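You operate a simulated robot arm through the tools that you are given. There is no shell and no other tool.

You run a simulated robot arm. Do the job below in one go: nothing can be reset, and whatever is moved stays where it is left.

JOB
Put things in order on the short bench top. At the end: the white blanket pack stands where the yellow scrub block stood; the white felt pad stands on top of the grey power bank; the yellow scrub block stands where the white felt pad stood; the orange cell sleeve stands where the white blanket pack stood; whatever was shut is shut again. Leave all else as you found it, and nothing knocked over.

Only the result counts: the job must be done as asked and must still hold three seconds after the hand-in. Knocking over, shifting, dropping, spilling or breaking anything else fails it. Flat cloth is picked up by pressing the open fingertips on it (5 to 10 N) and closing them slowly along it; thin cloth reads only 2 to 8 mm in the jaws.

ROBOT AND FRAMES
A 6-joint arm with a two-finger parallel gripper, fixed in place. Base frame: the origin is at the foot of the arm, x ahead of it, y to its left, z up; the work surface is at about z = 0. Units: mm, rad, N and s.
With the tool pointing down near the work surface it reaches from about 180 to 460 mm from the base axis. Its first joint turns from -1.222 to 1.222 rad. Payload 1.9 kg.
Tool frame: the origin (TCP) lies between the finger pads and is the grasp point; the fingertips stand 23 mm ahead of it; z points along the fingers, y is the line along which they close. Largest opening 94 mm; finger width 38, thickness 10; the body of the gripper, 54 by 96 mm, starts 39 mm behind the TCP.
Orientation is that of the tool frame in the base frame, as a unit quaternion [w, x, y, z]. With the fingers straight down and closing along the base's y, the tool's x points along the base's -x, its y along +y and its z along -z.

CONTROLS
- The arm moves only by the tool apply_moves. Its argument "deltas" is a list of rows, each an object (a shift or turn left out is 0, a gripper value left out holds the last) with "offset": the shift along the tool's x, y, z in units of 30 mm (1.0 is 30 mm), a list of three; "turn": the turn, a rotation vector about the tool's x, y, z in units of 5 degrees (1.0 is 5 degrees), a list of three; "grip": the finger opening in mm, from 0 to 94. In form: [{"offset": [x, y, z], "turn": [ax, ay, az], "grip": grip}, ...]. A call has 1 to 20 rows; each row shifts and turns the commanded pose from where the row before left it, along the tool's axes as they then stand. A call with a number of a shift or a turn outside -1 to 1 is refused whole. Rows are played at 5 a second. More than 50 mm and 0.15 rad between two rows, or a gripper value outside its range, and nothing of the call is played. Where a pose cannot be reached the arm comes as near as it can. A force on the tool above 40 N (or 10 N above the force at the start of the call, whichever is more), or a blocked arm, ends the call early, and 0.2 s more pass. The fingers move at their own pace (about 108 mm/s each) and stop on an object; they squeeze with about 44 N. The grip force told is the motor's: it shows also when the fingers shut on nothing. Time passes only in rows, and 0.2 s behind the last, so rows that do not move let the fingers close. The reply holds the time, the measured pose of the TCP, the force on the tool along the base axes, the opening and the grip force, in the units named above and with some noise, with the torque about the TCP (base axes, N m) and any sound that the robot's microphone picked up.
- Cameras (640 x 400 px; columns grow to the right, rows downward): "scene" is fixed at [62.7, 314.6, 428.9]; the picture's right is [-0.74, -0.67, 0.00], its down [-0.40, 0.44, -0.80] and it looks along [0.54, -0.60, -0.59] (base axes); focal length 214 px, centre (320, 200). "wrist" rides on the gripper at [87, 16, -75] in the tool frame; the picture's right is [-0.18, 0.98, 0.00], its down [-0.58, -0.11, -0.81] and it looks along [-0.79, -0.15, 0.59] (tool axes); focal length 243 px, centre (320, 200). There is no depth. A picture from a camera that has moved, and an enlarged one, comes with that camera's place and axes in the base frame and with its lens. The place of the scene camera against the robot may be out by one fixed shift of up to 12 mm in any direction.
- camera(camera): a new picture of that camera. No time passes.
- close_up(camera, box): a new picture of the part [left, top, right, bottom] of that camera's present view, enlarged. No time passes.
- hand_in(): hands the job in; it is judged then, once.

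Nothing tells you positions but the pictures and the camera data. Unless the task says otherwise, let go and move clear before handing in.

The tools are called as name(argument=value, ...) on one line, values as JSON. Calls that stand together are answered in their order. apply_moves: Moves the arm, as the interface text tells. Its arguments: {"type":"object","properties":{"deltas":{"type":"array","items":{"type":"object","properties":{"offset":{"type":"array","items":{"type":"number"}},"turn":{"type":"array","items":{"type":"number"}},"grip":{"type":"number"}}}}},"required":["deltas"]} The other tools are called the same way: camera (camera) takes a picture; close_up (camera, box) takes an enlarged picture of a part of a camera's view; hand_in () hands the job in.

At the start:

```text
time_s: 0.0
eef_pos: [246.3, 140.0, 271.8]
tcp_rot: [0.001, 0.0, 1.0, 0.001]
force: [0.2, 1.2, -0.4]
ft_torque: [0.01, 0.0, -0.04]
grip_width: 93.9
gripper_force: 0.0
```

scene: 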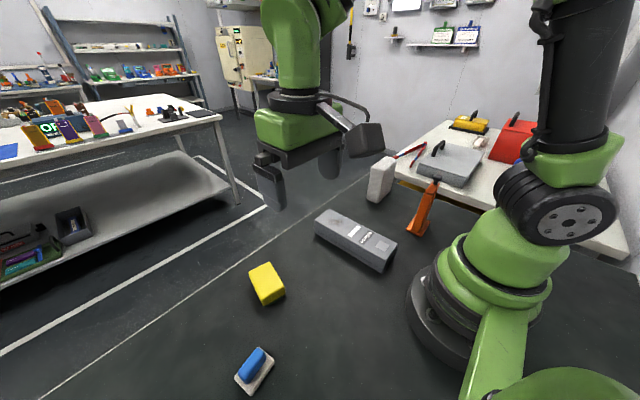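
wrist: 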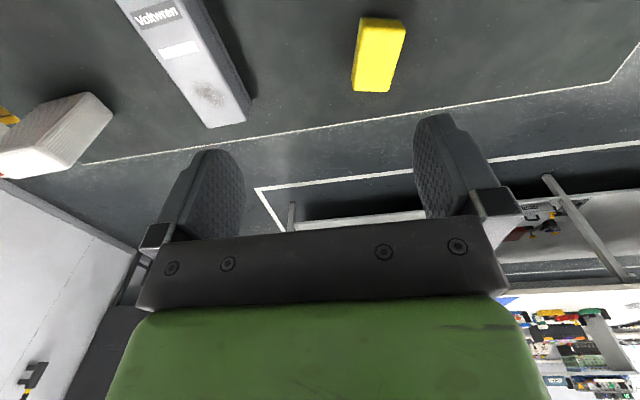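

I see a grey power bank in the middle, a yellow block, a felt pad with a blue handle near the scene camera, a white pack and an orange item on the far side. I'll take enlarged pictures first to locate them.

close_up(camera="scene", box=[200, 220, 360, 400])

close_up(camera="scene", box=[300, 120, 480, 280])

camera(camera="wrist")

```text
2.22 times, centred on (280, 310) of scene
camera zoom: at [62.7, 314.6, 428.9], right [-0.74, -0.67, 0.0], down [-0.4, 0.44, -0.8], along [0.54, -0.6, -0.59], focal length 477 px, centre (409, -44)
```

zoom: 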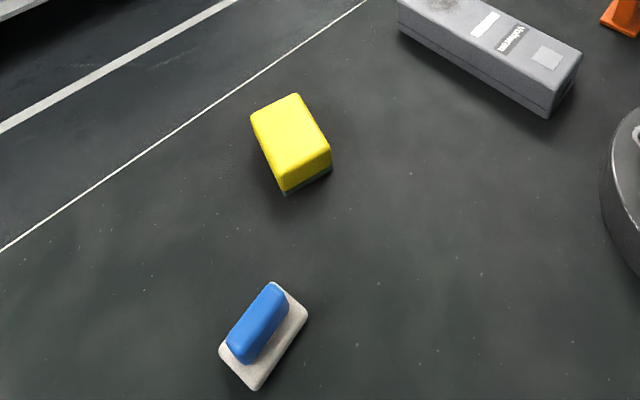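

```text
2.50 times, centred on (390, 200) of scene
camera zoom: at [62.7, 314.6, 428.9], right [-0.74, -0.67, 0.0], down [-0.4, 0.44, -0.8], along [0.54, -0.6, -0.59], focal length 536 px, centre (145, 200)
```

zoom: 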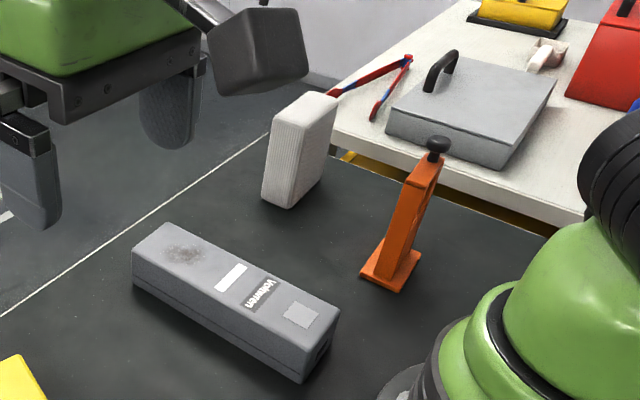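

```text
taken
camera wrist: at [159.8, 156.5, 345.5], right [0.18, 0.98, 0.0], down [0.58, -0.11, 0.81], along [0.79, -0.15, -0.59], focal length 243 px, centre (320, 200)
```

wrist: 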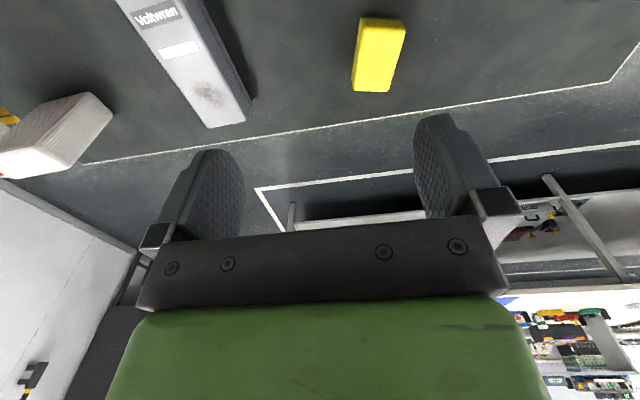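

The yellow block is at roughly (303, 200), the felt pad near (205, 305), the bank along x near y = -27, the white pack near (310, -290) and the orange sleeve near (140, -170). I'll turn the gripper to look at the felt pad up close, keeping high.

apply_moves(deltas=[{"turn": [0, 0, -1]}, {"turn": [0, 0, -1]}, {"turn": [0, 0, -1]}, {"turn": [0, 0, -1]}, {"turn": [0, 0, -1]}, {"turn": [0, 0, -1]}, {"turn": [0, 0, -1]}, {"turn": [0, 0, -1]}, {"turn": [0, 0, -1]}, {"turn": [0, 0, -1]}, {"turn": [0, 0, -1]}, {"turn": [0, 0, -1]}, {"turn": [0, 0, -1]}, {"turn": [0, 0, -1]}, {"turn": [0, 0, -1]}, {"turn": [0, 0, -1]}, {"turn": [0, 0, -1]}, {"turn": [0, 0, -1]}])

camera(camera="wrist")

camera(camera="scene")

```text
time_s: 3.8
eef_pos: [246.1, 138.9, 271.4]
tcp_rot: [-0.002, 0.708, -0.706, 0.0]
force: [-0.7, 0.3, 0.0]
ft_torque: [0.01, 0.01, -0.03]
grip_width: 94.0
gripper_force: 0.1
```

```text
taken
camera wrist: at [229.8, 53.2, 345.7], right [-0.98, 0.18, 0.0], down [0.11, 0.58, 0.81], along [0.15, 0.79, -0.59], focal length 243 px, centre (320, 200)
```

wrist: 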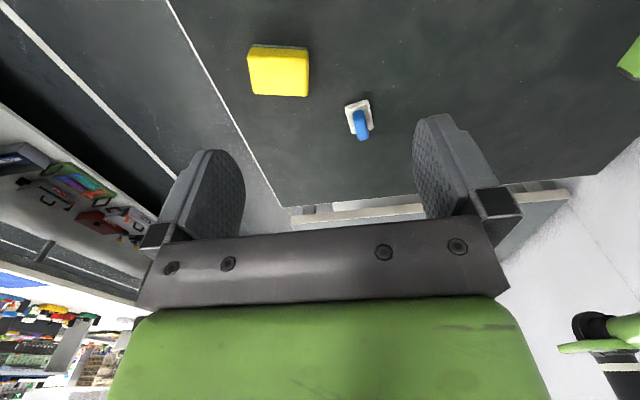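

```text
taken
```

scene: 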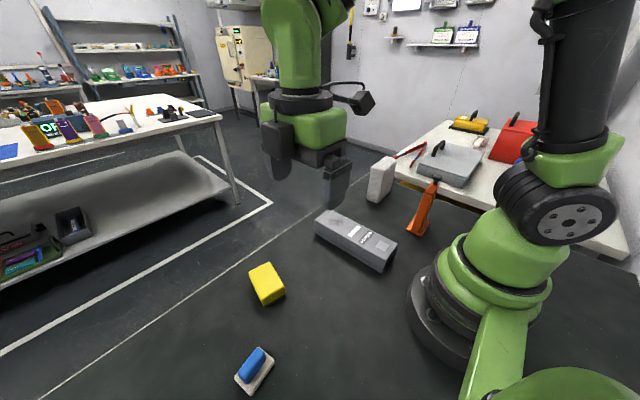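

Both the yellow block and the felt pad are visible in this wrist view. I'll enlarge it to read edges.

close_up(camera="wrist", box=[220, 20, 420, 145])

```text
3.20 times, centred on (320, 82) of wrist
camera zoom: at [229.8, 53.2, 345.7], right [-0.98, 0.18, 0.0], down [0.11, 0.58, 0.81], along [0.15, 0.79, -0.59], focal length 776 px, centre (320, 576)
```

zoom: 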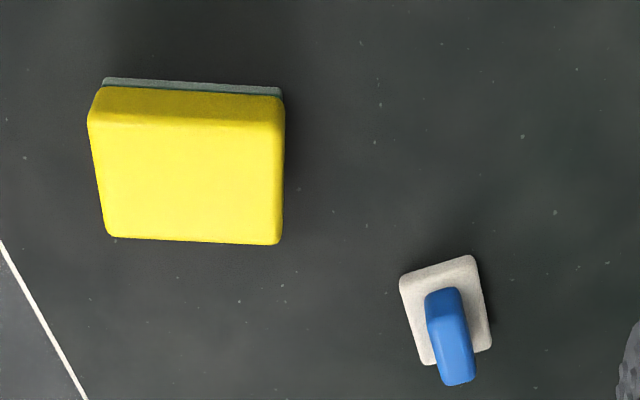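

The felt pad centre computes to about (210, 300) with its long axis at about 98°; the yellow block is centred near (310, 201). I'll turn to line up with the pad's blue handle and come closer for a check.

apply_moves(deltas=[{"turn": [0, 0, -0.82]}, {"turn": [0, 0, -0.82]}, {"offset": [-0.74, 0.087, 0.8]}, {"offset": [-0.74, 0.087, 0.8]}, {"offset": [-0.74, 0.087, 0.8]}, {"offset": [-0.74, 0.087, 0.8]}, {"offset": [-0.74, 0.087, 0.8]}, {}])

camera(camera="wrist")

close_up(camera="wrist", box=[240, 50, 400, 150])

```text
time_s: 5.6
eef_pos: [218.7, 249.9, 152.0]
tcp_rot: [-0.002, 0.756, -0.655, 0.0]
force: [-0.3, 0.7, 0.0]
ft_torque: [-0.02, 0.01, -0.03]
grip_width: 94.1
gripper_force: 0.1
```

```text
taken
camera wrist: at [215.1, 162.0, 226.2], right [-1.0, 0.04, 0.0], down [0.02, 0.59, 0.81], along [0.04, 0.81, -0.59], focal length 243 px, centre (320, 200)
```

wrist: 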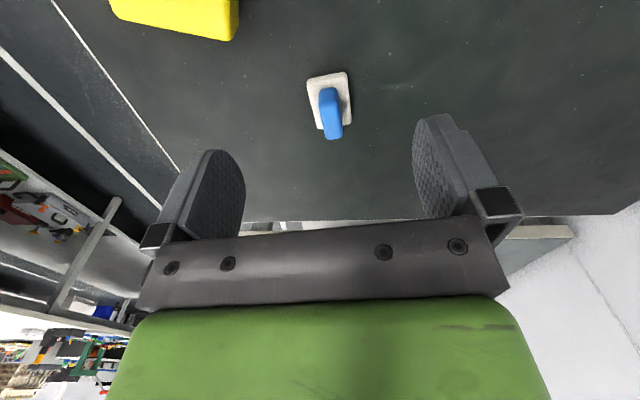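

```text
4.00 times, centred on (320, 100) of wrist
camera zoom: at [215.1, 162.0, 226.2], right [-1.0, 0.04, 0.0], down [0.02, 0.59, 0.81], along [0.04, 0.81, -0.59], focal length 970 px, centre (320, 600)
```

zoom: 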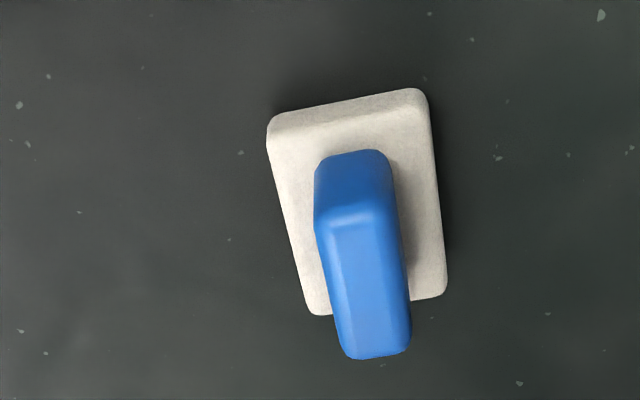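

The pad centre is confirmed at about (209.5, 302), base about 10 mm thick, handle top about z = 35. I'll move over it, descend to TCP z ≈ 38 and check before closing.

apply_moves(deltas=[{"offset": [-0.88, 0.028, 0]}, {"offset": [-0.88, 0.028, 0]}, {"offset": [0, 0, 0.75]}, {"offset": [0, 0, 0.75]}, {"offset": [0, 0, 0.75]}, {"offset": [0, 0, 0.75]}, {"offset": [0, 0, 0.4]}, {"offset": [0, 0, 0.37]}, {}])

camera(camera="wrist")

camera(camera="scene")

```text
time_s: 7.6
eef_pos: [208.3, 302.2, 38.0]
tcp_rot: [0.0, 0.755, -0.655, 0.001]
force: [0.2, 0.5, -0.5]
ft_torque: [-0.01, -0.02, 0.0]
grip_width: 94.0
gripper_force: 0.1
```

```text
taken
camera wrist: at [205.6, 213.8, 111.9], right [-1.0, 0.04, 0.0], down [0.02, 0.59, 0.81], along [0.04, 0.81, -0.59], focal length 243 px, centre (320, 200)
```

wrist: 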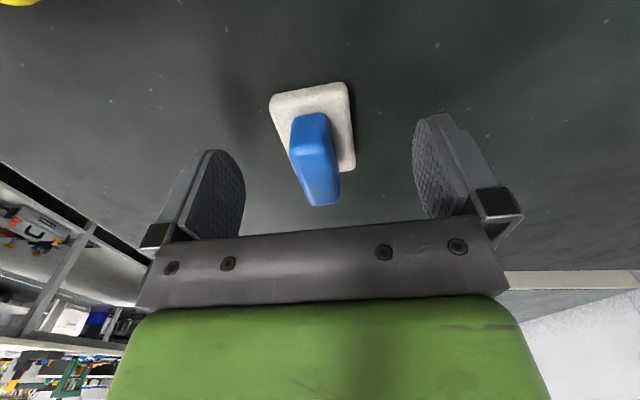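

```text
taken
```

scene: 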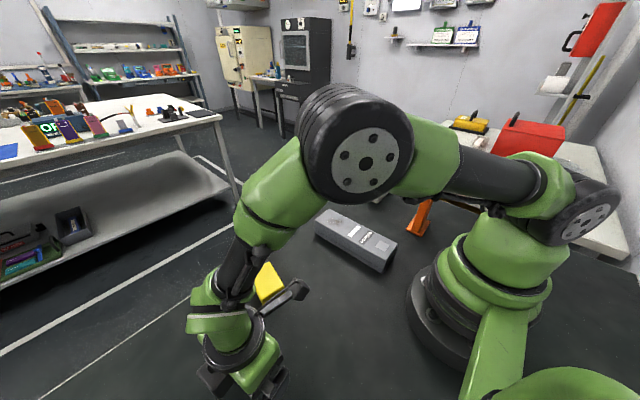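

The handle sits between the fingers, nearly centred. I'll close on it.

apply_moves(deltas=[{"grip": 60}, {"grip": 40}, {"grip": 30}, {"grip": 22}, {"grip": 16}, {"grip": 10}, {"grip": 10}, {"grip": 10}])

camera(camera="wrist")

```text
time_s: 9.4
eef_pos: [208.7, 301.1, 36.8]
tcp_rot: [-0.002, 0.755, -0.656, 0.0]
force: [1.0, 0.2, 1.8]
ft_torque: [-0.04, 0.03, 0.03]
grip_width: 16.9
gripper_force: 43.7
```

```text
taken
camera wrist: at [205.6, 213.8, 112.1], right [-1.0, 0.04, 0.0], down [0.02, 0.59, 0.81], along [0.04, 0.81, -0.59], focal length 243 px, centre (320, 200)
```

wrist: 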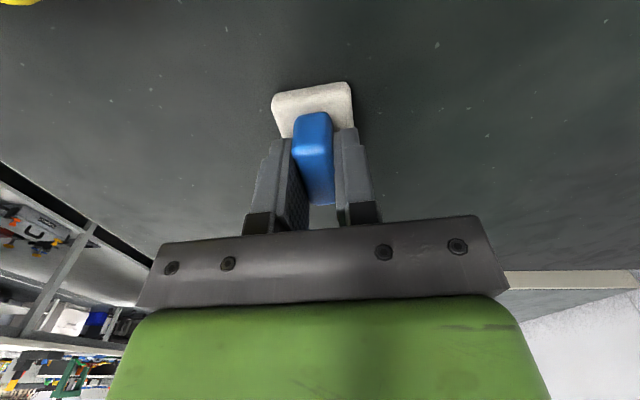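

The handle is gripped at 17 mm. I'll lift straight up and turn the tool back so the pad's long axis lines up with the bank.

apply_moves(deltas=[{"offset": [0, 0, -0.4]}, {"offset": [0, 0, -0.8]}, {"offset": [0, 0, -1]}, {"offset": [0, 0, -1]}, {"offset": [0, 0, -1]}, {"offset": [0, 0, -1]}, {}])

apply_moves(deltas=[{"turn": [0, 0, 0.98]}, {"turn": [0, 0, 0.98]}, {"turn": [0, 0, 0.98]}, {"turn": [0, 0, 0.98]}, {"turn": [0, 0, 0.98]}, {"turn": [0, 0, 0.98]}, {"turn": [0, 0, 0.98]}, {"turn": [0, 0, 0.98]}, {"turn": [0, 0, 0.98]}, {"turn": [0, 0, 0.98]}, {"turn": [0, 0, 0.98]}, {"turn": [0, 0, 0.98]}, {"turn": [0, 0, 0.98]}, {"turn": [0, 0, 0.98]}, {"turn": [0, 0, 0.98]}, {"turn": [0, 0, 0.98]}, {"turn": [0, 0, 0.98]}, {"turn": [0, 0, 0.98]}, {"turn": [0, 0, 0.98]}, {"turn": [0, 0, 0.98]}])

camera(camera="wrist")

camera(camera="scene")

```text
time_s: 11.0
eef_pos: [207.7, 302.8, 194.5]
tcp_rot: [-0.002, 0.756, -0.655, -0.001]
force: [-0.2, 0.9, -0.9]
ft_torque: [-0.03, 0.0, -0.01]
grip_width: 16.9
gripper_force: 43.8
```

```text
time_s: 15.2
eef_pos: [208.1, 299.5, 195.8]
tcp_rot: [0.001, 0.0, 1.0, 0.001]
force: [0.1, 0.0, -0.1]
ft_torque: [-0.02, -0.03, 0.0]
grip_width: 17.0
gripper_force: 44.3
```

```text
taken
camera wrist: at [122.9, 316.6, 269.2], right [0.18, 0.98, 0.0], down [0.58, -0.11, 0.81], along [0.79, -0.15, -0.59], focal length 243 px, centre (320, 200)
```

wrist: 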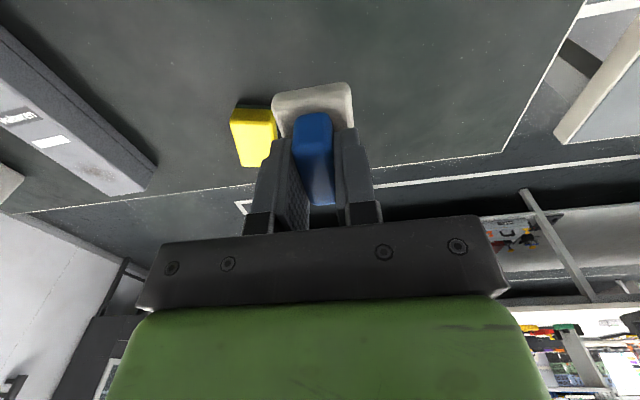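

```text
taken
```

scene: 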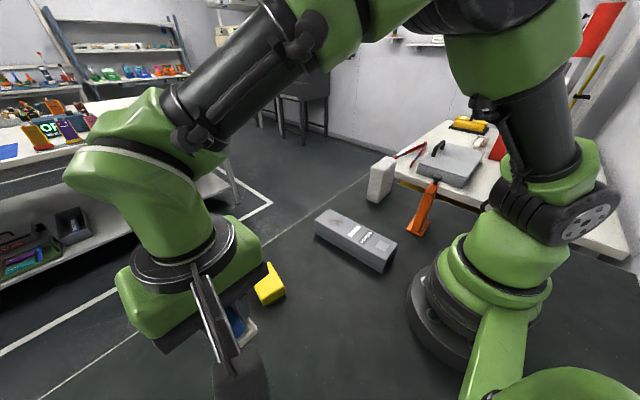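

The pad is held securely and turned. I'll carry it across toward the bank at a safe height to view the bank.

apply_moves(deltas=[{"offset": [-0.2, -0.9, -0.1]}, {"offset": [-0.2, -1, -0.1]}, {"offset": [-0.2, -1, -0.1]}, {"offset": [-0.2, -1, -0.1]}, {"offset": [-0.1, -1, -0.1]}, {"offset": [0, -1, -0.1]}, {"offset": [0, -1, -0.1]}, {"offset": [0, -1, 0]}, {"offset": [0, -1, 0]}, {"offset": [0, -0.7, 0]}, {}])

camera(camera="wrist")

camera(camera="scene")

```text
time_s: 17.6
eef_pos: [237.6, 11.6, 212.5]
tcp_rot: [0.001, -0.002, 1.0, 0.001]
force: [-0.2, 1.0, -1.3]
ft_torque: [0.0, 0.0, 0.02]
grip_width: 17.1
gripper_force: 44.4
```

```text
taken
camera wrist: at [150.8, 28.2, 287.0], right [0.18, 0.98, 0.0], down [0.58, -0.11, 0.81], along [0.79, -0.14, -0.59], focal length 243 px, centre (320, 200)
```

wrist: 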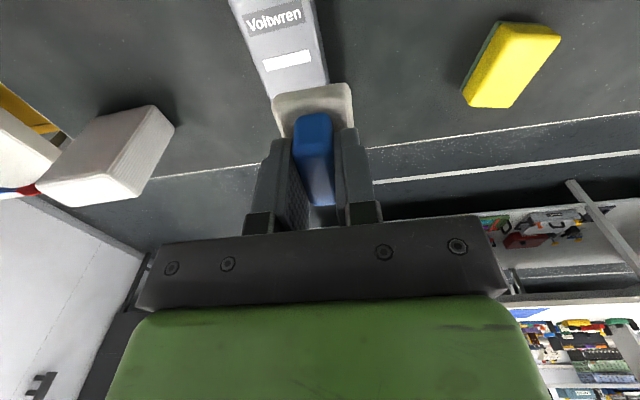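

```text
taken
```

scene: 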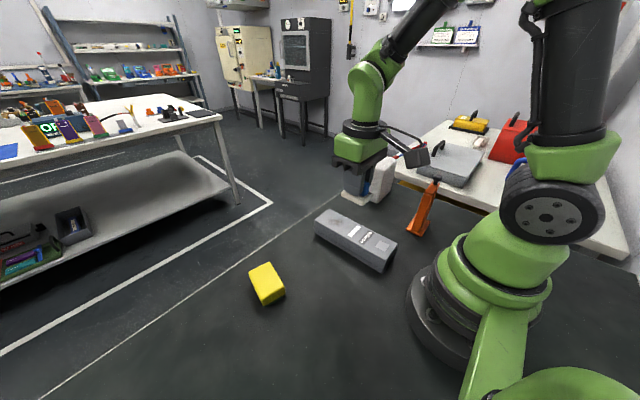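

The bank is straight ahead under the held pad. I'll enlarge to read its edges and the white pack.

close_up(camera="wrist", box=[200, 0, 360, 100])

close_up(camera="wrist", box=[0, 70, 240, 220])

close_up(camera="scene", box=[300, 140, 460, 290])

```text
4.00 times, centred on (280, 50) of wrist
camera zoom: at [150.8, 28.2, 287.0], right [0.18, 0.98, 0.0], down [0.58, -0.11, 0.81], along [0.79, -0.14, -0.59], focal length 970 px, centre (480, 800)
```

zoom: 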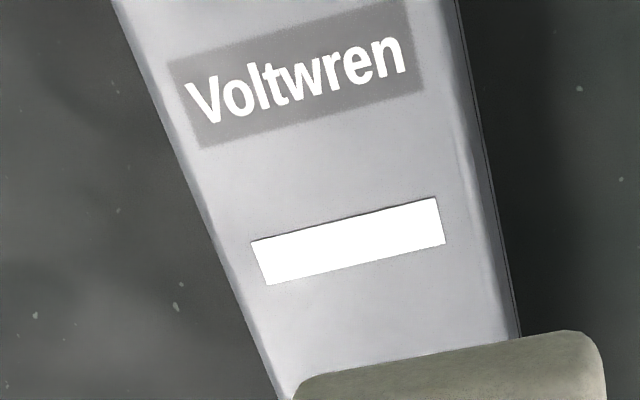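

```text
2.67 times, centred on (120, 145) of wrist
camera zoom: at [150.8, 28.2, 287.0], right [0.18, 0.98, 0.0], down [0.58, -0.11, 0.81], along [0.79, -0.14, -0.59], focal length 647 px, centre (853, 347)
```

zoom: 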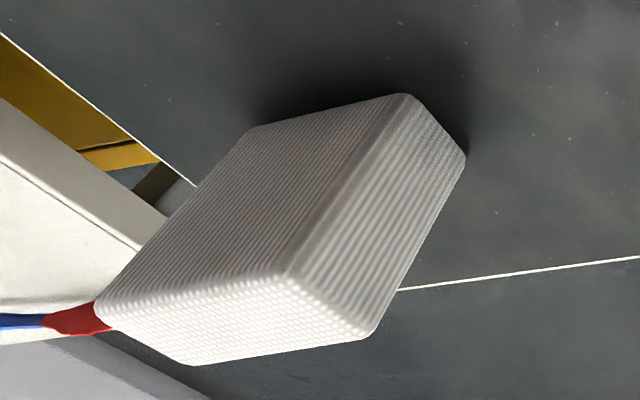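

```text
2.67 times, centred on (380, 215) of scene
camera zoom: at [62.7, 314.6, 428.9], right [-0.74, -0.67, 0.0], down [-0.4, 0.44, -0.8], along [0.54, -0.6, -0.59], focal length 572 px, centre (160, 160)
```

zoom: 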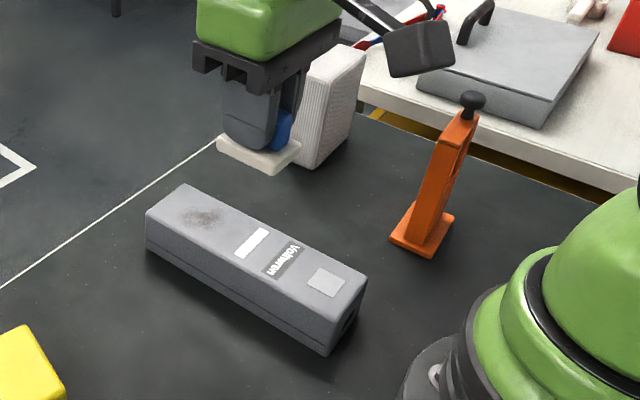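

The bank's top is about 65 mm wide, centred near y = -21, spanning x from about 143 to 345, about 46 mm high. I'll go over (250, -21) and come down partway.

apply_moves(deltas=[{"offset": [-0.2, -0.55, 0]}, {"offset": [-0.21, -0.54, 0]}, {"offset": [0, 0, 0.8]}, {"offset": [0, 0, 0.8]}, {"offset": [0, 0, 0.8]}, {"offset": [0, 0, 0.8]}, {"offset": [0, 0, 0.4]}, {}])

camera(camera="wrist")

close_up(camera="scene", box=[300, 140, 460, 290])

```text
time_s: 19.4
eef_pos: [250.7, -19.7, 107.0]
tcp_rot: [0.0, -0.003, 1.0, 0.0]
force: [-0.1, 0.0, -0.4]
ft_torque: [0.01, 0.0, -0.01]
grip_width: 16.7
gripper_force: 44.0
```

```text
taken
camera wrist: at [164.4, -3.5, 181.2], right [0.18, 0.98, 0.0], down [0.58, -0.11, 0.81], along [0.79, -0.14, -0.59], focal length 243 px, centre (320, 200)
```

wrist: 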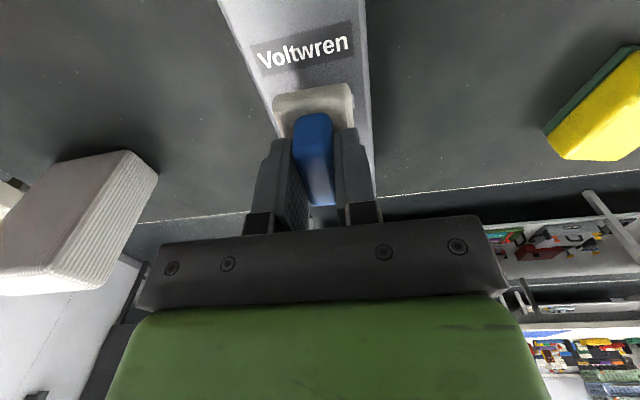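

```text
2.67 times, centred on (380, 215) of scene
camera zoom: at [62.7, 314.6, 428.9], right [-0.74, -0.67, 0.0], down [-0.4, 0.44, -0.8], along [0.54, -0.6, -0.59], focal length 572 px, centre (160, 160)
```

zoom: 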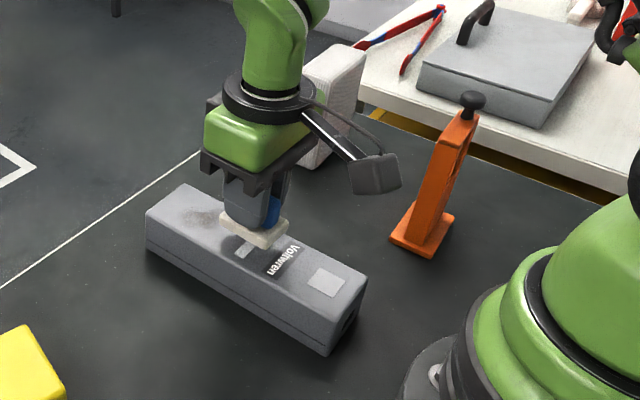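

The pad is centred above the bank. I'll descend in small steps and watch the force.

apply_moves(deltas=[{"offset": [0, 0, 0.17]}, {"offset": [0, 0, 0.17]}, {"offset": [0, 0, 0.17]}, {"offset": [0, 0, 0.07]}, {"offset": [0, 0, 0.07]}, {}])

close_up(camera="scene", box=[330, 170, 410, 240])

```text
time_s: 20.8
eef_pos: [248.3, -17.4, 88.3]
tcp_rot: [0.002, -0.002, 1.0, 0.001]
force: [-0.7, 0.1, 17.2]
ft_torque: [-0.04, 0.11, -0.01]
grip_width: 17.3
gripper_force: 43.8
```

```text
5.71 times, centred on (370, 205) of scene
camera zoom: at [62.7, 314.6, 428.9], right [-0.74, -0.67, 0.0], down [-0.4, 0.44, -0.8], along [0.54, -0.6, -0.59], focal length 1226 px, centre (34, 171)
```

zoom: 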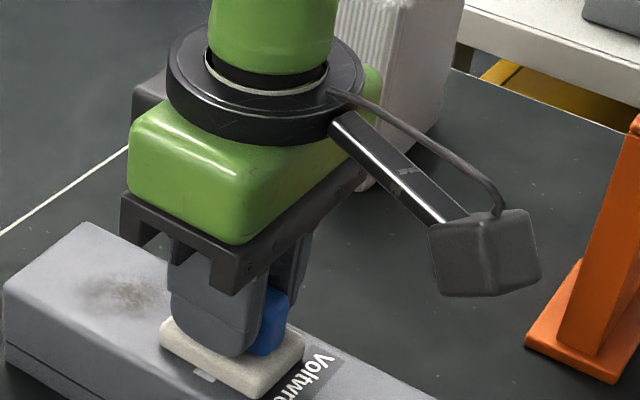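

The pad is on the bank (17 N upward). I'll ease off slightly, release slowly, and rise.

apply_moves(deltas=[{"offset": [0, 0, -0.03]}, {"grip": 18}, {"grip": 20}, {"grip": 24}, {"grip": 30}, {"grip": 40}, {"grip": 40}])

camera(camera="wrist")

```text
time_s: 22.4
eef_pos: [249.3, -19.2, 88.2]
tcp_rot: [0.0, -0.002, 1.0, 0.0]
force: [0.4, 0.1, 0.0]
ft_torque: [0.04, -0.03, 0.01]
grip_width: 40.1
gripper_force: 0.0
```

```text
taken
camera wrist: at [163.1, -3.1, 162.4], right [0.18, 0.98, 0.0], down [0.58, -0.11, 0.81], along [0.79, -0.14, -0.59], focal length 243 px, centre (320, 200)
```

wrist: 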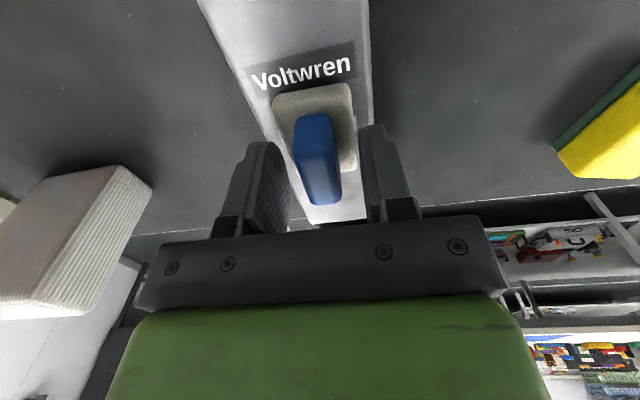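

The pad stands on the bank. I'll rise, open the fingers and go view the yellow block.

apply_moves(deltas=[{"offset": [0, 0, -0.5]}, {"offset": [0, 0, -0.8]}, {"offset": [0, 0, -0.8]}, {"offset": [0, 0, -0.8]}, {"offset": [0, 0, -0.8]}, {"offset": [0, 1, 0], "grip": 94}, {"offset": [0, 1, 0], "turn": [0, 0, 0.9]}, {"offset": [0, 1, 0], "turn": [0, 0, 0.9]}, {"offset": [0, 1, 0], "turn": [0, 0, 0.9]}, {"offset": [0, 1, 0]}, {"offset": [0, 1, 0]}, {"offset": [0, 1, 0]}, {}])

camera(camera="wrist")

close_up(camera="scene", box=[300, 160, 420, 280])

```text
time_s: 25.2
eef_pos: [273.5, 188.2, 198.8]
tcp_rot: [0.001, 0.117, 0.993, 0.002]
force: [-0.9, 0.4, -0.4]
ft_torque: [0.02, -0.03, -0.01]
grip_width: 93.9
gripper_force: 0.0
```

```text
taken
camera wrist: at [194.0, 223.5, 273.4], right [0.41, 0.91, 0.0], down [0.54, -0.24, 0.81], along [0.74, -0.33, -0.59], focal length 243 px, centre (320, 200)
```

wrist: 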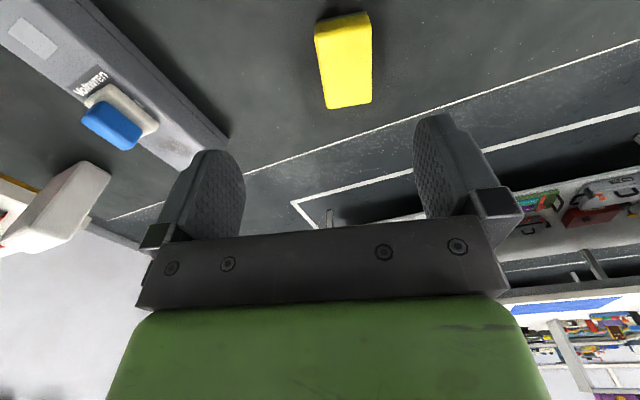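

```text
3.33 times, centred on (360, 220) of scene
camera zoom: at [62.7, 314.6, 428.9], right [-0.74, -0.67, 0.0], down [-0.4, 0.44, -0.8], along [0.54, -0.6, -0.59], focal length 715 px, centre (187, 133)
```

zoom: 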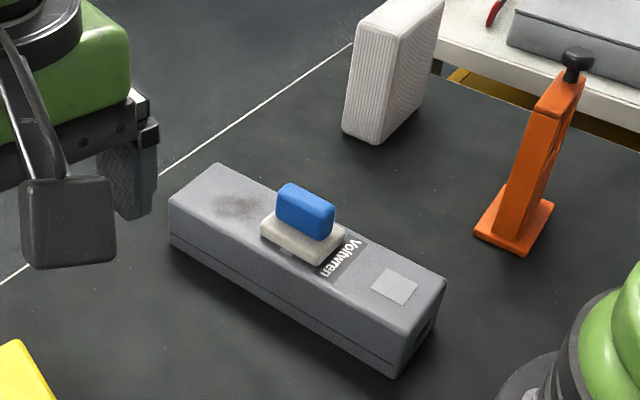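

The pad stands well on the bank. Now enlarging the yellow block for an exact fix.

close_up(camera="wrist", box=[256, 0, 448, 120])

```text
3.33 times, centred on (352, 60) of wrist
camera zoom: at [194.0, 223.5, 273.4], right [0.41, 0.91, 0.0], down [0.54, -0.24, 0.81], along [0.74, -0.33, -0.59], focal length 809 px, centre (213, 667)
```

zoom: 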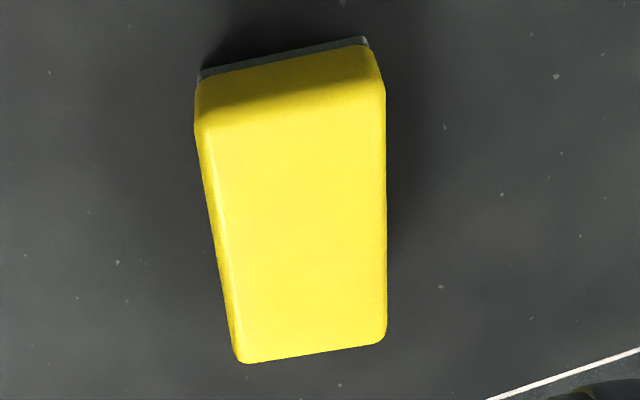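

The yellow block's centre is about (311, 200), 70 x 47 x 36 mm, long axis in line with the tool. I'll descend around it and close.

apply_moves(deltas=[{"offset": [-0.56, 0.337, 0]}, {"offset": [-0.56, 0.337, 0]}, {"offset": [0, 0, 0.9]}, {"offset": [0, 0, 0.9]}, {"offset": [0, 0, 0.9]}, {"offset": [0, 0, 0.9]}, {"offset": [0, 0, 0.9]}, {"offset": [0, 0, 0.6]}, {"offset": [0, 0, 0.3]}, {"offset": [0, 0, 0.2]}, {}])

camera(camera="wrist")

```text
time_s: 27.6
eef_pos: [313.9, 197.4, 31.5]
tcp_rot: [0.002, 0.116, 0.993, 0.002]
force: [-0.3, 0.4, -0.6]
ft_torque: [0.01, 0.01, -0.01]
grip_width: 93.8
gripper_force: 0.0
```

```text
taken
camera wrist: at [232.9, 233.4, 106.3], right [0.41, 0.91, 0.0], down [0.54, -0.24, 0.81], along [0.74, -0.33, -0.59], focal length 243 px, centre (320, 200)
```

wrist: 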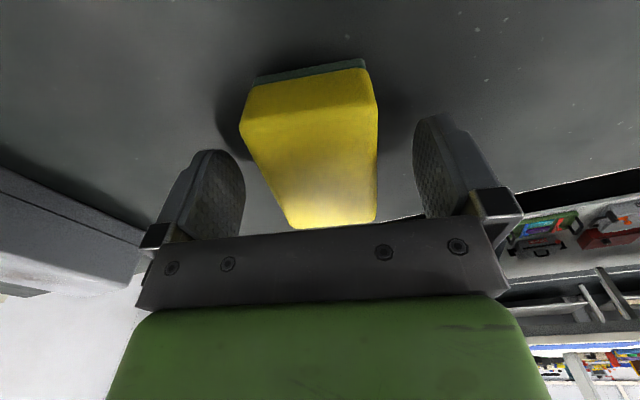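

The block is between the fingers. Closing now.

apply_moves(deltas=[{"grip": 75}, {"grip": 62}, {"grip": 54}, {"grip": 48}, {"grip": 42}, {"grip": 36}, {"grip": 36}])

camera(camera="wrist")

```text
time_s: 29.2
eef_pos: [312.0, 198.0, 32.2]
tcp_rot: [0.001, 0.116, 0.993, 0.001]
force: [-0.5, -1.5, 1.3]
ft_torque: [-0.02, 0.0, 0.01]
grip_width: 49.3
gripper_force: 44.1
```

```text
taken
camera wrist: at [232.8, 233.3, 106.4], right [0.41, 0.91, 0.0], down [0.54, -0.24, 0.81], along [0.74, -0.33, -0.59], focal length 243 px, centre (320, 200)
```

wrist: 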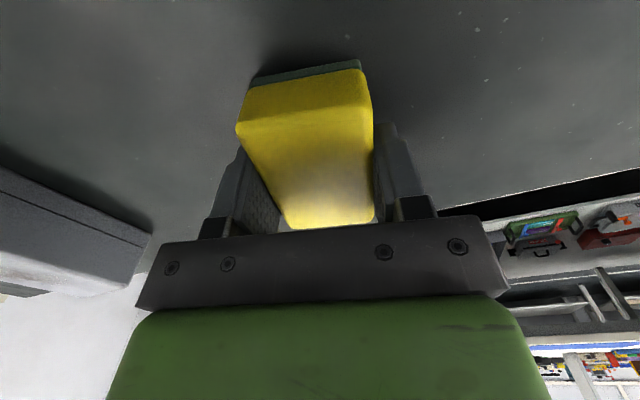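

Gripped at 49 mm. I'll lift and carry the block to the pad's old spot at about (209.5, 301).

apply_moves(deltas=[{"offset": [0, 0, -0.4]}, {"offset": [0, 0, -0.8]}, {"offset": [0, 0, -1]}, {"offset": [0, 0, -1]}, {"offset": [0.69, 0.423, 0]}, {"offset": [0.69, 0.423, 0]}, {"offset": [0.69, 0.423, 0]}, {"offset": [0.69, 0.423, 0]}, {"offset": [0.69, 0.423, 0]}, {"offset": [0.69, 0.423, 0]}, {}, {}])

camera(camera="wrist")

camera(camera="scene")

```text
time_s: 31.8
eef_pos: [209.7, 300.6, 129.1]
tcp_rot: [0.001, 0.115, 0.993, 0.002]
force: [0.4, 0.5, -0.6]
ft_torque: [0.04, 0.03, 0.02]
grip_width: 49.2
gripper_force: 43.9
```

```text
taken
camera wrist: at [130.8, 335.9, 204.2], right [0.41, 0.91, 0.0], down [0.54, -0.24, 0.81], along [0.74, -0.33, -0.59], focal length 243 px, centre (320, 200)
```

wrist: 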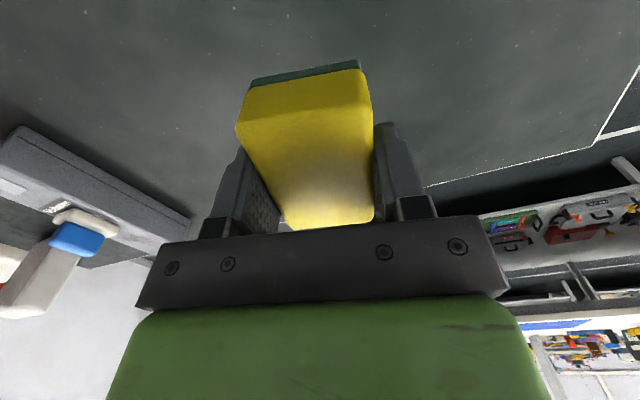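

```text
taken
```

scene: 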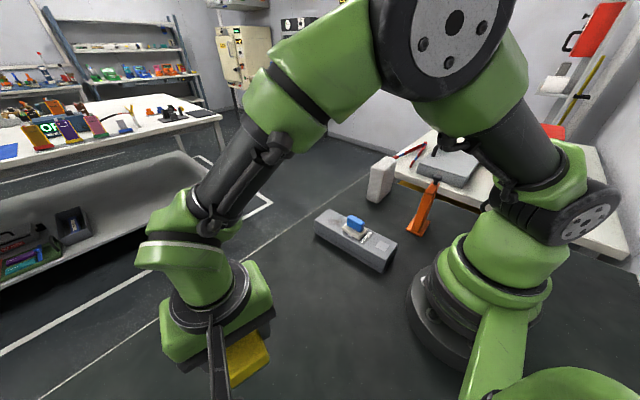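

The block is over the spot. I'll lower it gently to the bench.

apply_moves(deltas=[{"offset": [0, 0, 0.8]}, {"offset": [0, 0, 0.8]}, {"offset": [0, 0, 0.8]}, {"offset": [0, 0, 0.4]}, {"offset": [0, 0, 0.2]}, {"offset": [0, 0, 0.1]}, {"offset": [0, 0, 0.07]}, {"offset": [0, 0, 0.04]}, {}])

```text
time_s: 33.8
eef_pos: [209.6, 301.6, 31.8]
tcp_rot: [0.001, 0.117, 0.993, 0.0]
force: [-1.2, -4.3, 9.3]
ft_torque: [-0.24, 0.05, -0.02]
grip_width: 49.1
gripper_force: 43.6
```

It has touched down (9 N). Releasing slowly, then rising.

apply_moves(deltas=[{"grip": 50}, {"grip": 53}, {"grip": 58}, {"grip": 66}, {"grip": 80}, {"grip": 90}, {}])

camera(camera="wrist")

```text
time_s: 35.4
eef_pos: [210.8, 302.1, 31.6]
tcp_rot: [0.001, 0.116, 0.993, 0.002]
force: [-0.2, 0.1, -0.1]
ft_torque: [0.01, -0.03, -0.03]
grip_width: 89.8
gripper_force: 0.0
```

```text
taken
camera wrist: at [130.7, 337.9, 106.1], right [0.41, 0.91, 0.0], down [0.54, -0.24, 0.81], along [0.74, -0.33, -0.59], focal length 243 px, centre (320, 200)
```

wrist: 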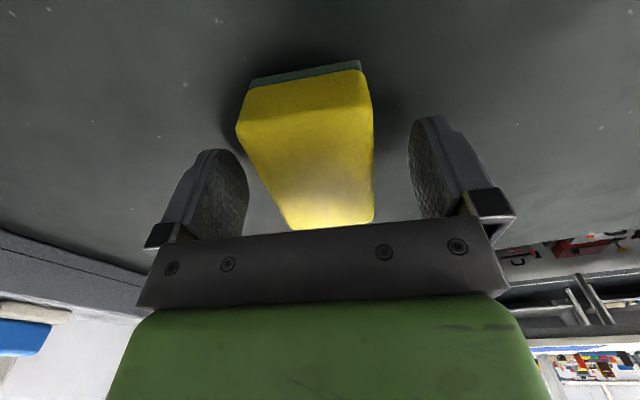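

The yellow block stands at the pad's old spot. I'll rise and swing across high toward the white pack, which I estimate centred near (312, -264), about 38 x 92 x 122 mm.

apply_moves(deltas=[{"offset": [0, 0, -0.5]}, {"offset": [0, 0, -1]}, {"offset": [0, 0, -1]}, {"offset": [0, 0, -1]}, {"offset": [0, 0, -1]}, {"offset": [0, 0, -1]}, {"offset": [0, 0, -0.5]}, {}])

apply_moves(deltas=[{"offset": [-0.431, -0.881, 0], "grip": 94}, {"offset": [-0.431, -0.881, 0]}, {"offset": [-0.431, -0.881, 0]}, {"offset": [-0.431, -0.881, 0]}, {"offset": [-0.431, -0.881, 0]}, {"offset": [-0.431, -0.881, 0]}, {"offset": [-0.431, -0.881, 0]}, {"offset": [-0.431, -0.881, 0]}, {"offset": [-0.431, -0.881, 0]}, {"offset": [-0.431, -0.881, 0]}, {"offset": [-0.431, -0.881, 0]}, {"offset": [-0.431, -0.881, 0]}, {"offset": [-0.431, -0.881, 0]}, {"offset": [-0.431, -0.881, 0]}, {}])

camera(camera="scene")

camera(camera="wrist")

```text
time_s: 37.2
eef_pos: [209.4, 303.6, 214.0]
tcp_rot: [0.001, 0.116, 0.993, 0.001]
force: [0.2, -0.5, -0.1]
ft_torque: [-0.01, -0.02, -0.01]
grip_width: 89.9
gripper_force: 0.1
```

```text
time_s: 40.4
eef_pos: [300.8, -101.6, 211.4]
tcp_rot: [0.001, 0.116, 0.993, 0.001]
force: [-0.5, -0.3, 0.2]
ft_torque: [0.01, -0.02, 0.0]
grip_width: 94.1
gripper_force: 0.0
```

```text
taken
```

scene: 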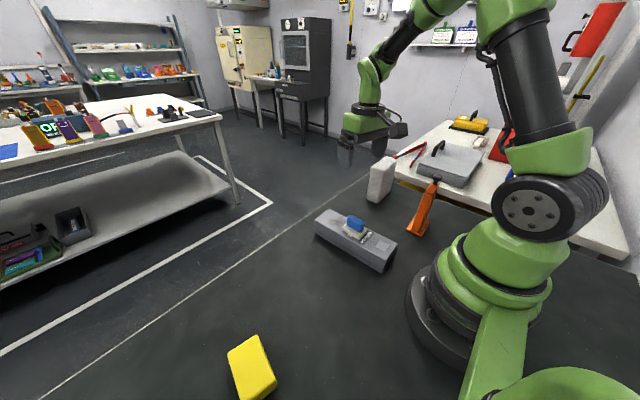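

```text
taken
camera wrist: at [220.9, -66.9, 285.1], right [0.41, 0.91, 0.0], down [0.54, -0.24, 0.81], along [0.74, -0.33, -0.59], focal length 243 px, centre (320, 200)
```

wrist: 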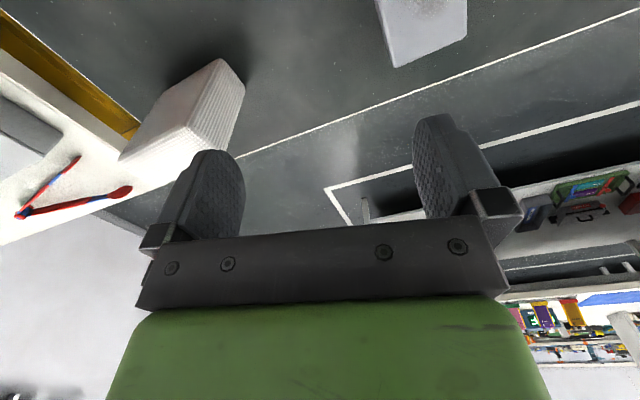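

Now turning the tool so its fingers will close across the pack's thin side, with the camera looking toward -y.

apply_moves(deltas=[{"turn": [0, 0, 0.953]}, {"turn": [0, 0, 0.953]}, {"turn": [0, 0, 0.953]}, {"turn": [0, 0, 0.953]}, {"turn": [0, 0, 0.953]}, {"turn": [0, 0, 0.953]}, {"turn": [0, 0, 0.953]}, {"turn": [0, 0, 0.953]}, {"turn": [0, 0, 0.953]}, {"turn": [0, 0, 0.953]}, {"turn": [0, 0, 0.953]}, {"turn": [0, 0, 0.953]}, {"turn": [0, 0, 0.953]}, {"turn": [0, 0, 0.953]}, {"turn": [0, 0, 0.953]}, {}])

camera(camera="wrist")

close_up(camera="wrist", box=[216, 0, 424, 130])

```text
time_s: 43.8
eef_pos: [301.0, -99.6, 210.2]
tcp_rot: [0.0, 0.674, 0.739, 0.001]
force: [0.0, -0.4, 0.0]
ft_torque: [0.02, 0.0, 0.02]
grip_width: 93.9
gripper_force: 0.1
```

```text
taken
camera wrist: at [309.9, -12.2, 285.0], right [1.0, -0.09, 0.0], down [-0.06, -0.59, 0.8], along [-0.08, -0.8, -0.59], focal length 243 px, centre (320, 200)
```

wrist: 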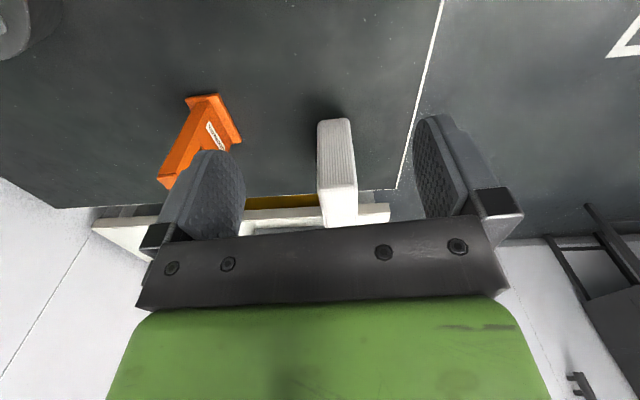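

```text
3.08 times, centred on (320, 65) of wrist
camera zoom: at [309.9, -12.2, 285.0], right [1.0, -0.09, 0.0], down [-0.06, -0.59, 0.8], along [-0.08, -0.8, -0.59], focal length 746 px, centre (320, 615)
```

zoom: 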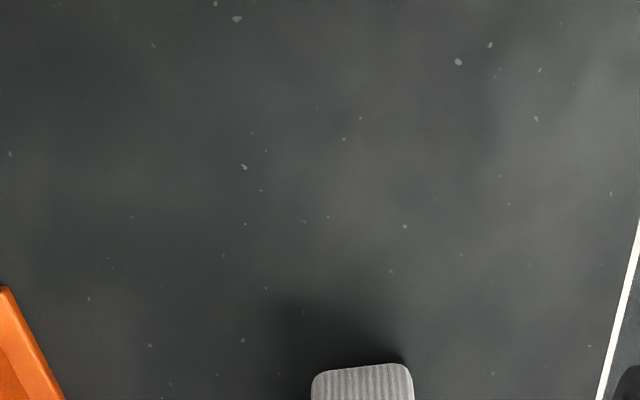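

The pack is ahead, standing near the bench's far corner. Enlarging it and the orange sleeve.

close_up(camera="wrist", box=[240, 100, 432, 220])

close_up(camera="wrist", box=[130, 80, 274, 170])

```text
3.33 times, centred on (336, 160) of wrist
camera zoom: at [309.9, -12.2, 285.0], right [1.0, -0.09, 0.0], down [-0.06, -0.59, 0.8], along [-0.08, -0.8, -0.59], focal length 809 px, centre (267, 333)
```

zoom: 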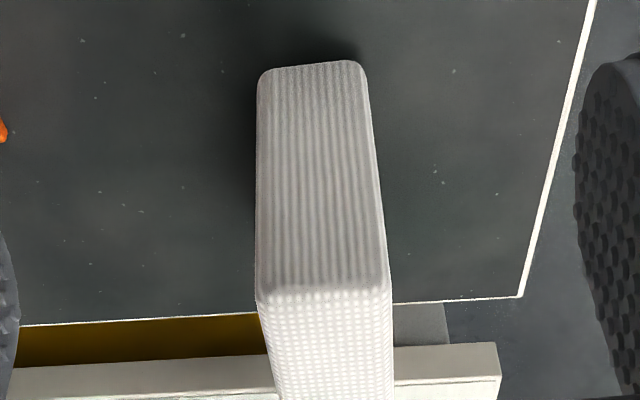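

```text
4.44 times, centred on (202, 125) of wrist
camera zoom: at [309.9, -12.2, 285.0], right [1.0, -0.09, 0.0], down [-0.06, -0.59, 0.8], along [-0.08, -0.8, -0.59], focal length 1078 px, centre (844, 533)
```

zoom: 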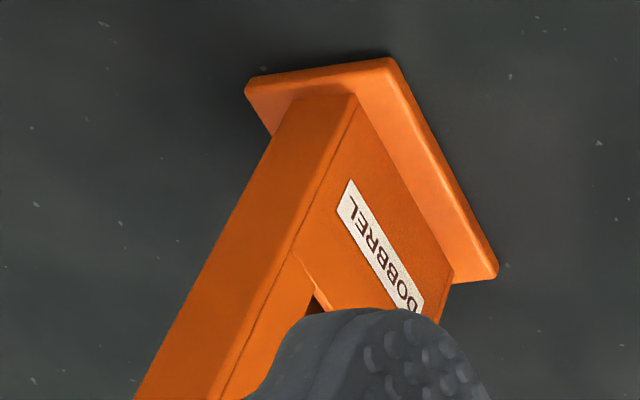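

The pack's near face is at y ≈ -216, x from 287 to 330, top at z ≈ 123. I'll move above it for a look down before descending.

apply_moves(deltas=[{"turn": [0, 0, 0.65]}, {"offset": [-0.9, 0.024, 0]}, {"offset": [-0.9, 0.024, 0]}, {"offset": [-0.9, 0.024, 0]}, {"offset": [-0.9, 0.024, 0]}, {"offset": [-0.9, 0.024, 0]}, {"offset": [-0.9, 0.024, 0]}, {"offset": [0, 0, 0.6]}, {"offset": [0, 0, 0.55]}, {}])

camera(camera="wrist")

close_up(camera="wrist", box=[224, 20, 416, 140])

close_up(camera="scene", box=[320, 100, 480, 250])

```text
time_s: 46.0
eef_pos: [309.8, -259.5, 175.8]
tcp_rot: [-0.001, 0.694, 0.72, 0.002]
force: [0.2, 0.2, -0.2]
ft_torque: [0.01, -0.02, 0.01]
grip_width: 94.3
gripper_force: 0.0
```

```text
taken
camera wrist: at [324.0, -173.2, 250.4], right [0.99, -0.15, 0.0], down [-0.09, -0.59, 0.8], along [-0.12, -0.8, -0.59], focal length 243 px, centre (320, 200)
```

wrist: 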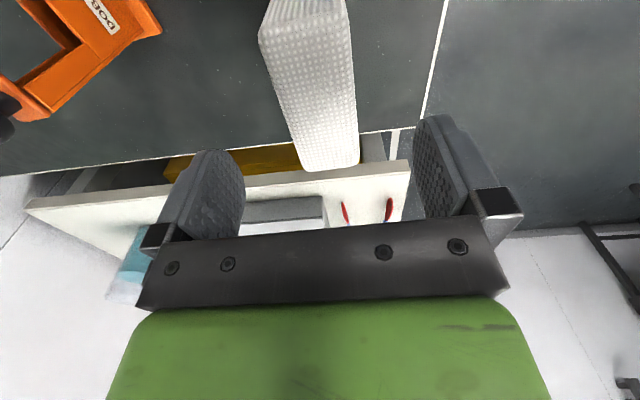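

```text
3.33 times, centred on (320, 80) of wrist
camera zoom: at [324.0, -173.2, 250.4], right [0.99, -0.15, 0.0], down [-0.09, -0.59, 0.8], along [-0.12, -0.8, -0.59], focal length 809 px, centre (320, 600)
```

zoom: 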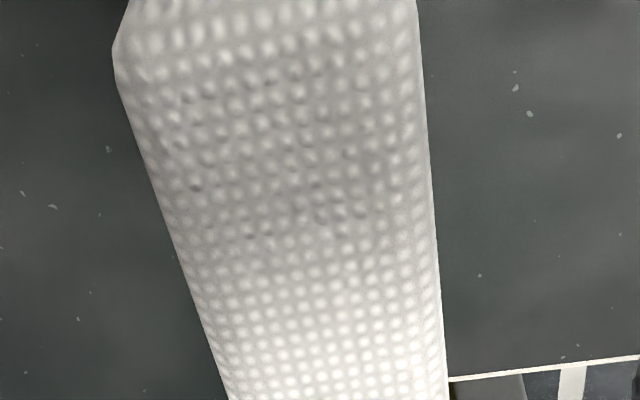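

```text
2.67 times, centred on (400, 175) of scene
camera zoom: at [62.7, 314.6, 428.9], right [-0.74, -0.67, 0.0], down [-0.4, 0.44, -0.8], along [0.54, -0.6, -0.59], focal length 572 px, centre (107, 267)
```

zoom: 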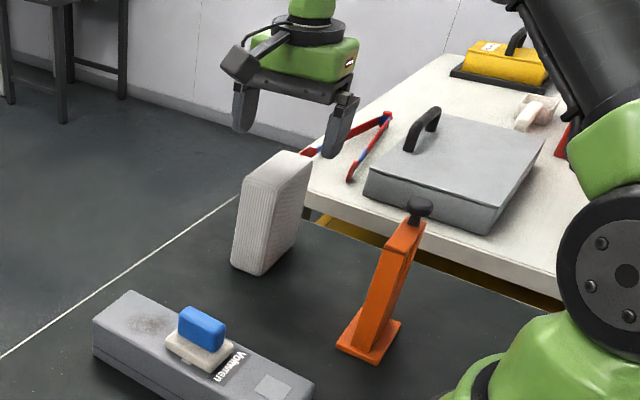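

The pack spans x 289–332, y -215 to -306, so the TCP is centred. I'll descend to z ≈ 95 and close slowly.

apply_moves(deltas=[{"turn": [0, 0, 0.24]}, {"offset": [0, 0, 0.7]}, {"offset": [0, 0, 0.7]}, {"offset": [0, 0, 0.7]}, {"offset": [0, 0, 0.4]}, {"offset": [0, 0, 0.2]}, {}])

camera(camera="wrist")

close_up(camera="scene", box=[320, 100, 480, 250])

```text
time_s: 47.6
eef_pos: [309.5, -263.2, 94.5]
tcp_rot: [0.0, 0.702, 0.712, 0.001]
force: [0.0, 0.7, -0.5]
ft_torque: [0.01, 0.02, -0.01]
grip_width: 93.9
gripper_force: 0.1
```

```text
taken
camera wrist: at [324.9, -176.5, 169.3], right [0.99, -0.17, 0.0], down [-0.1, -0.58, 0.8], along [-0.14, -0.79, -0.59], focal length 243 px, centre (320, 200)
```

wrist: 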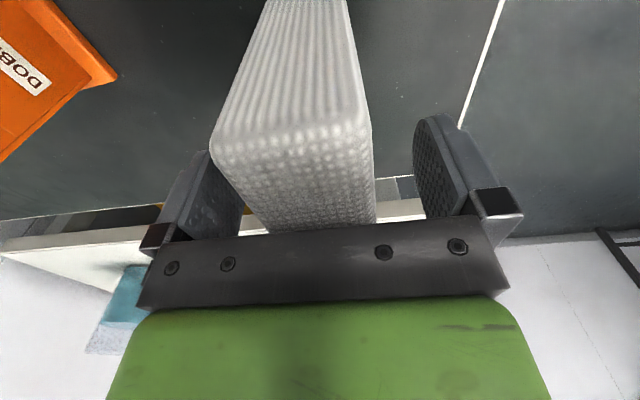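

```text
2.67 times, centred on (400, 175) of scene
camera zoom: at [62.7, 314.6, 428.9], right [-0.74, -0.67, 0.0], down [-0.4, 0.44, -0.8], along [0.54, -0.6, -0.59], focal length 572 px, centre (107, 267)
```

zoom: 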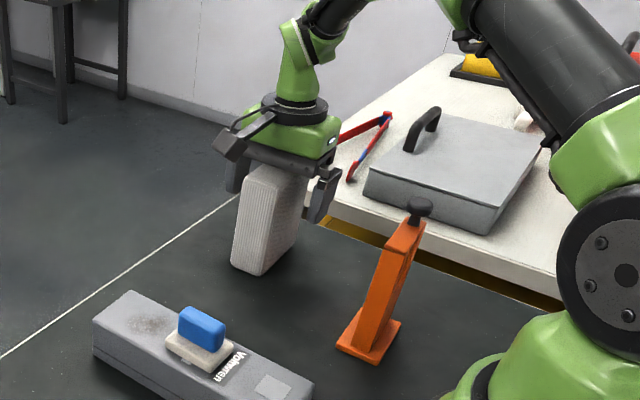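

The pack is within 1 mm of centre between the fingers. Closing slowly.

apply_moves(deltas=[{"grip": 75}, {"grip": 62}, {"grip": 54}, {"grip": 48}, {"grip": 44}, {"grip": 41}, {"grip": 37}, {"grip": 33}, {"grip": 30}, {}])

camera(camera="wrist")

close_up(camera="scene", box=[320, 100, 480, 250])

```text
time_s: 49.8
eef_pos: [309.0, -264.1, 94.5]
tcp_rot: [0.0, 0.702, 0.712, 0.001]
force: [-1.5, -1.6, 5.9]
ft_torque: [-0.01, 0.38, 0.29]
grip_width: 44.8
gripper_force: 44.4
```

```text
taken
camera wrist: at [324.9, -176.7, 169.6], right [0.99, -0.17, 0.0], down [-0.1, -0.58, 0.81], along [-0.14, -0.79, -0.59], focal length 243 px, centre (320, 200)
```

wrist: 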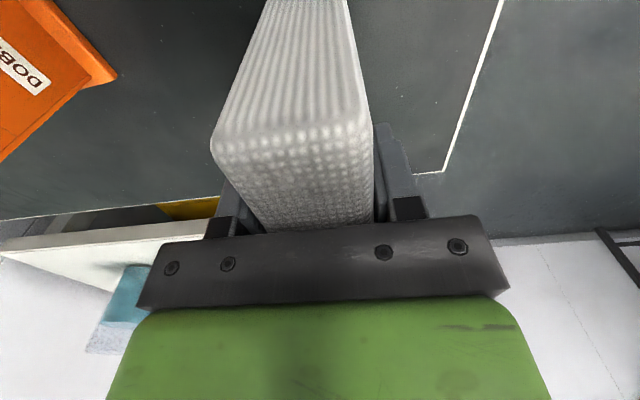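

```text
2.67 times, centred on (400, 175) of scene
camera zoom: at [62.7, 314.6, 428.9], right [-0.74, -0.67, 0.0], down [-0.4, 0.44, -0.8], along [0.54, -0.6, -0.59], focal length 572 px, centre (107, 267)
```

zoom: 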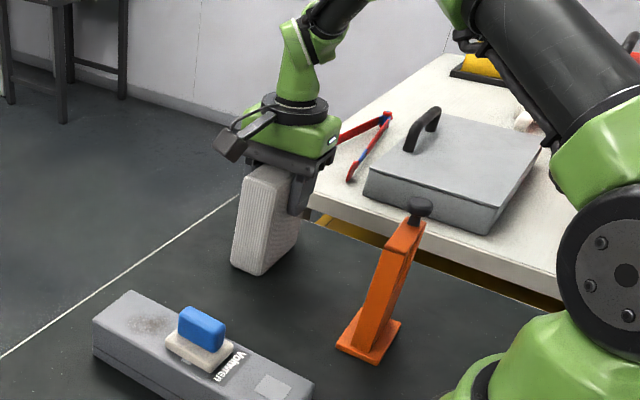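

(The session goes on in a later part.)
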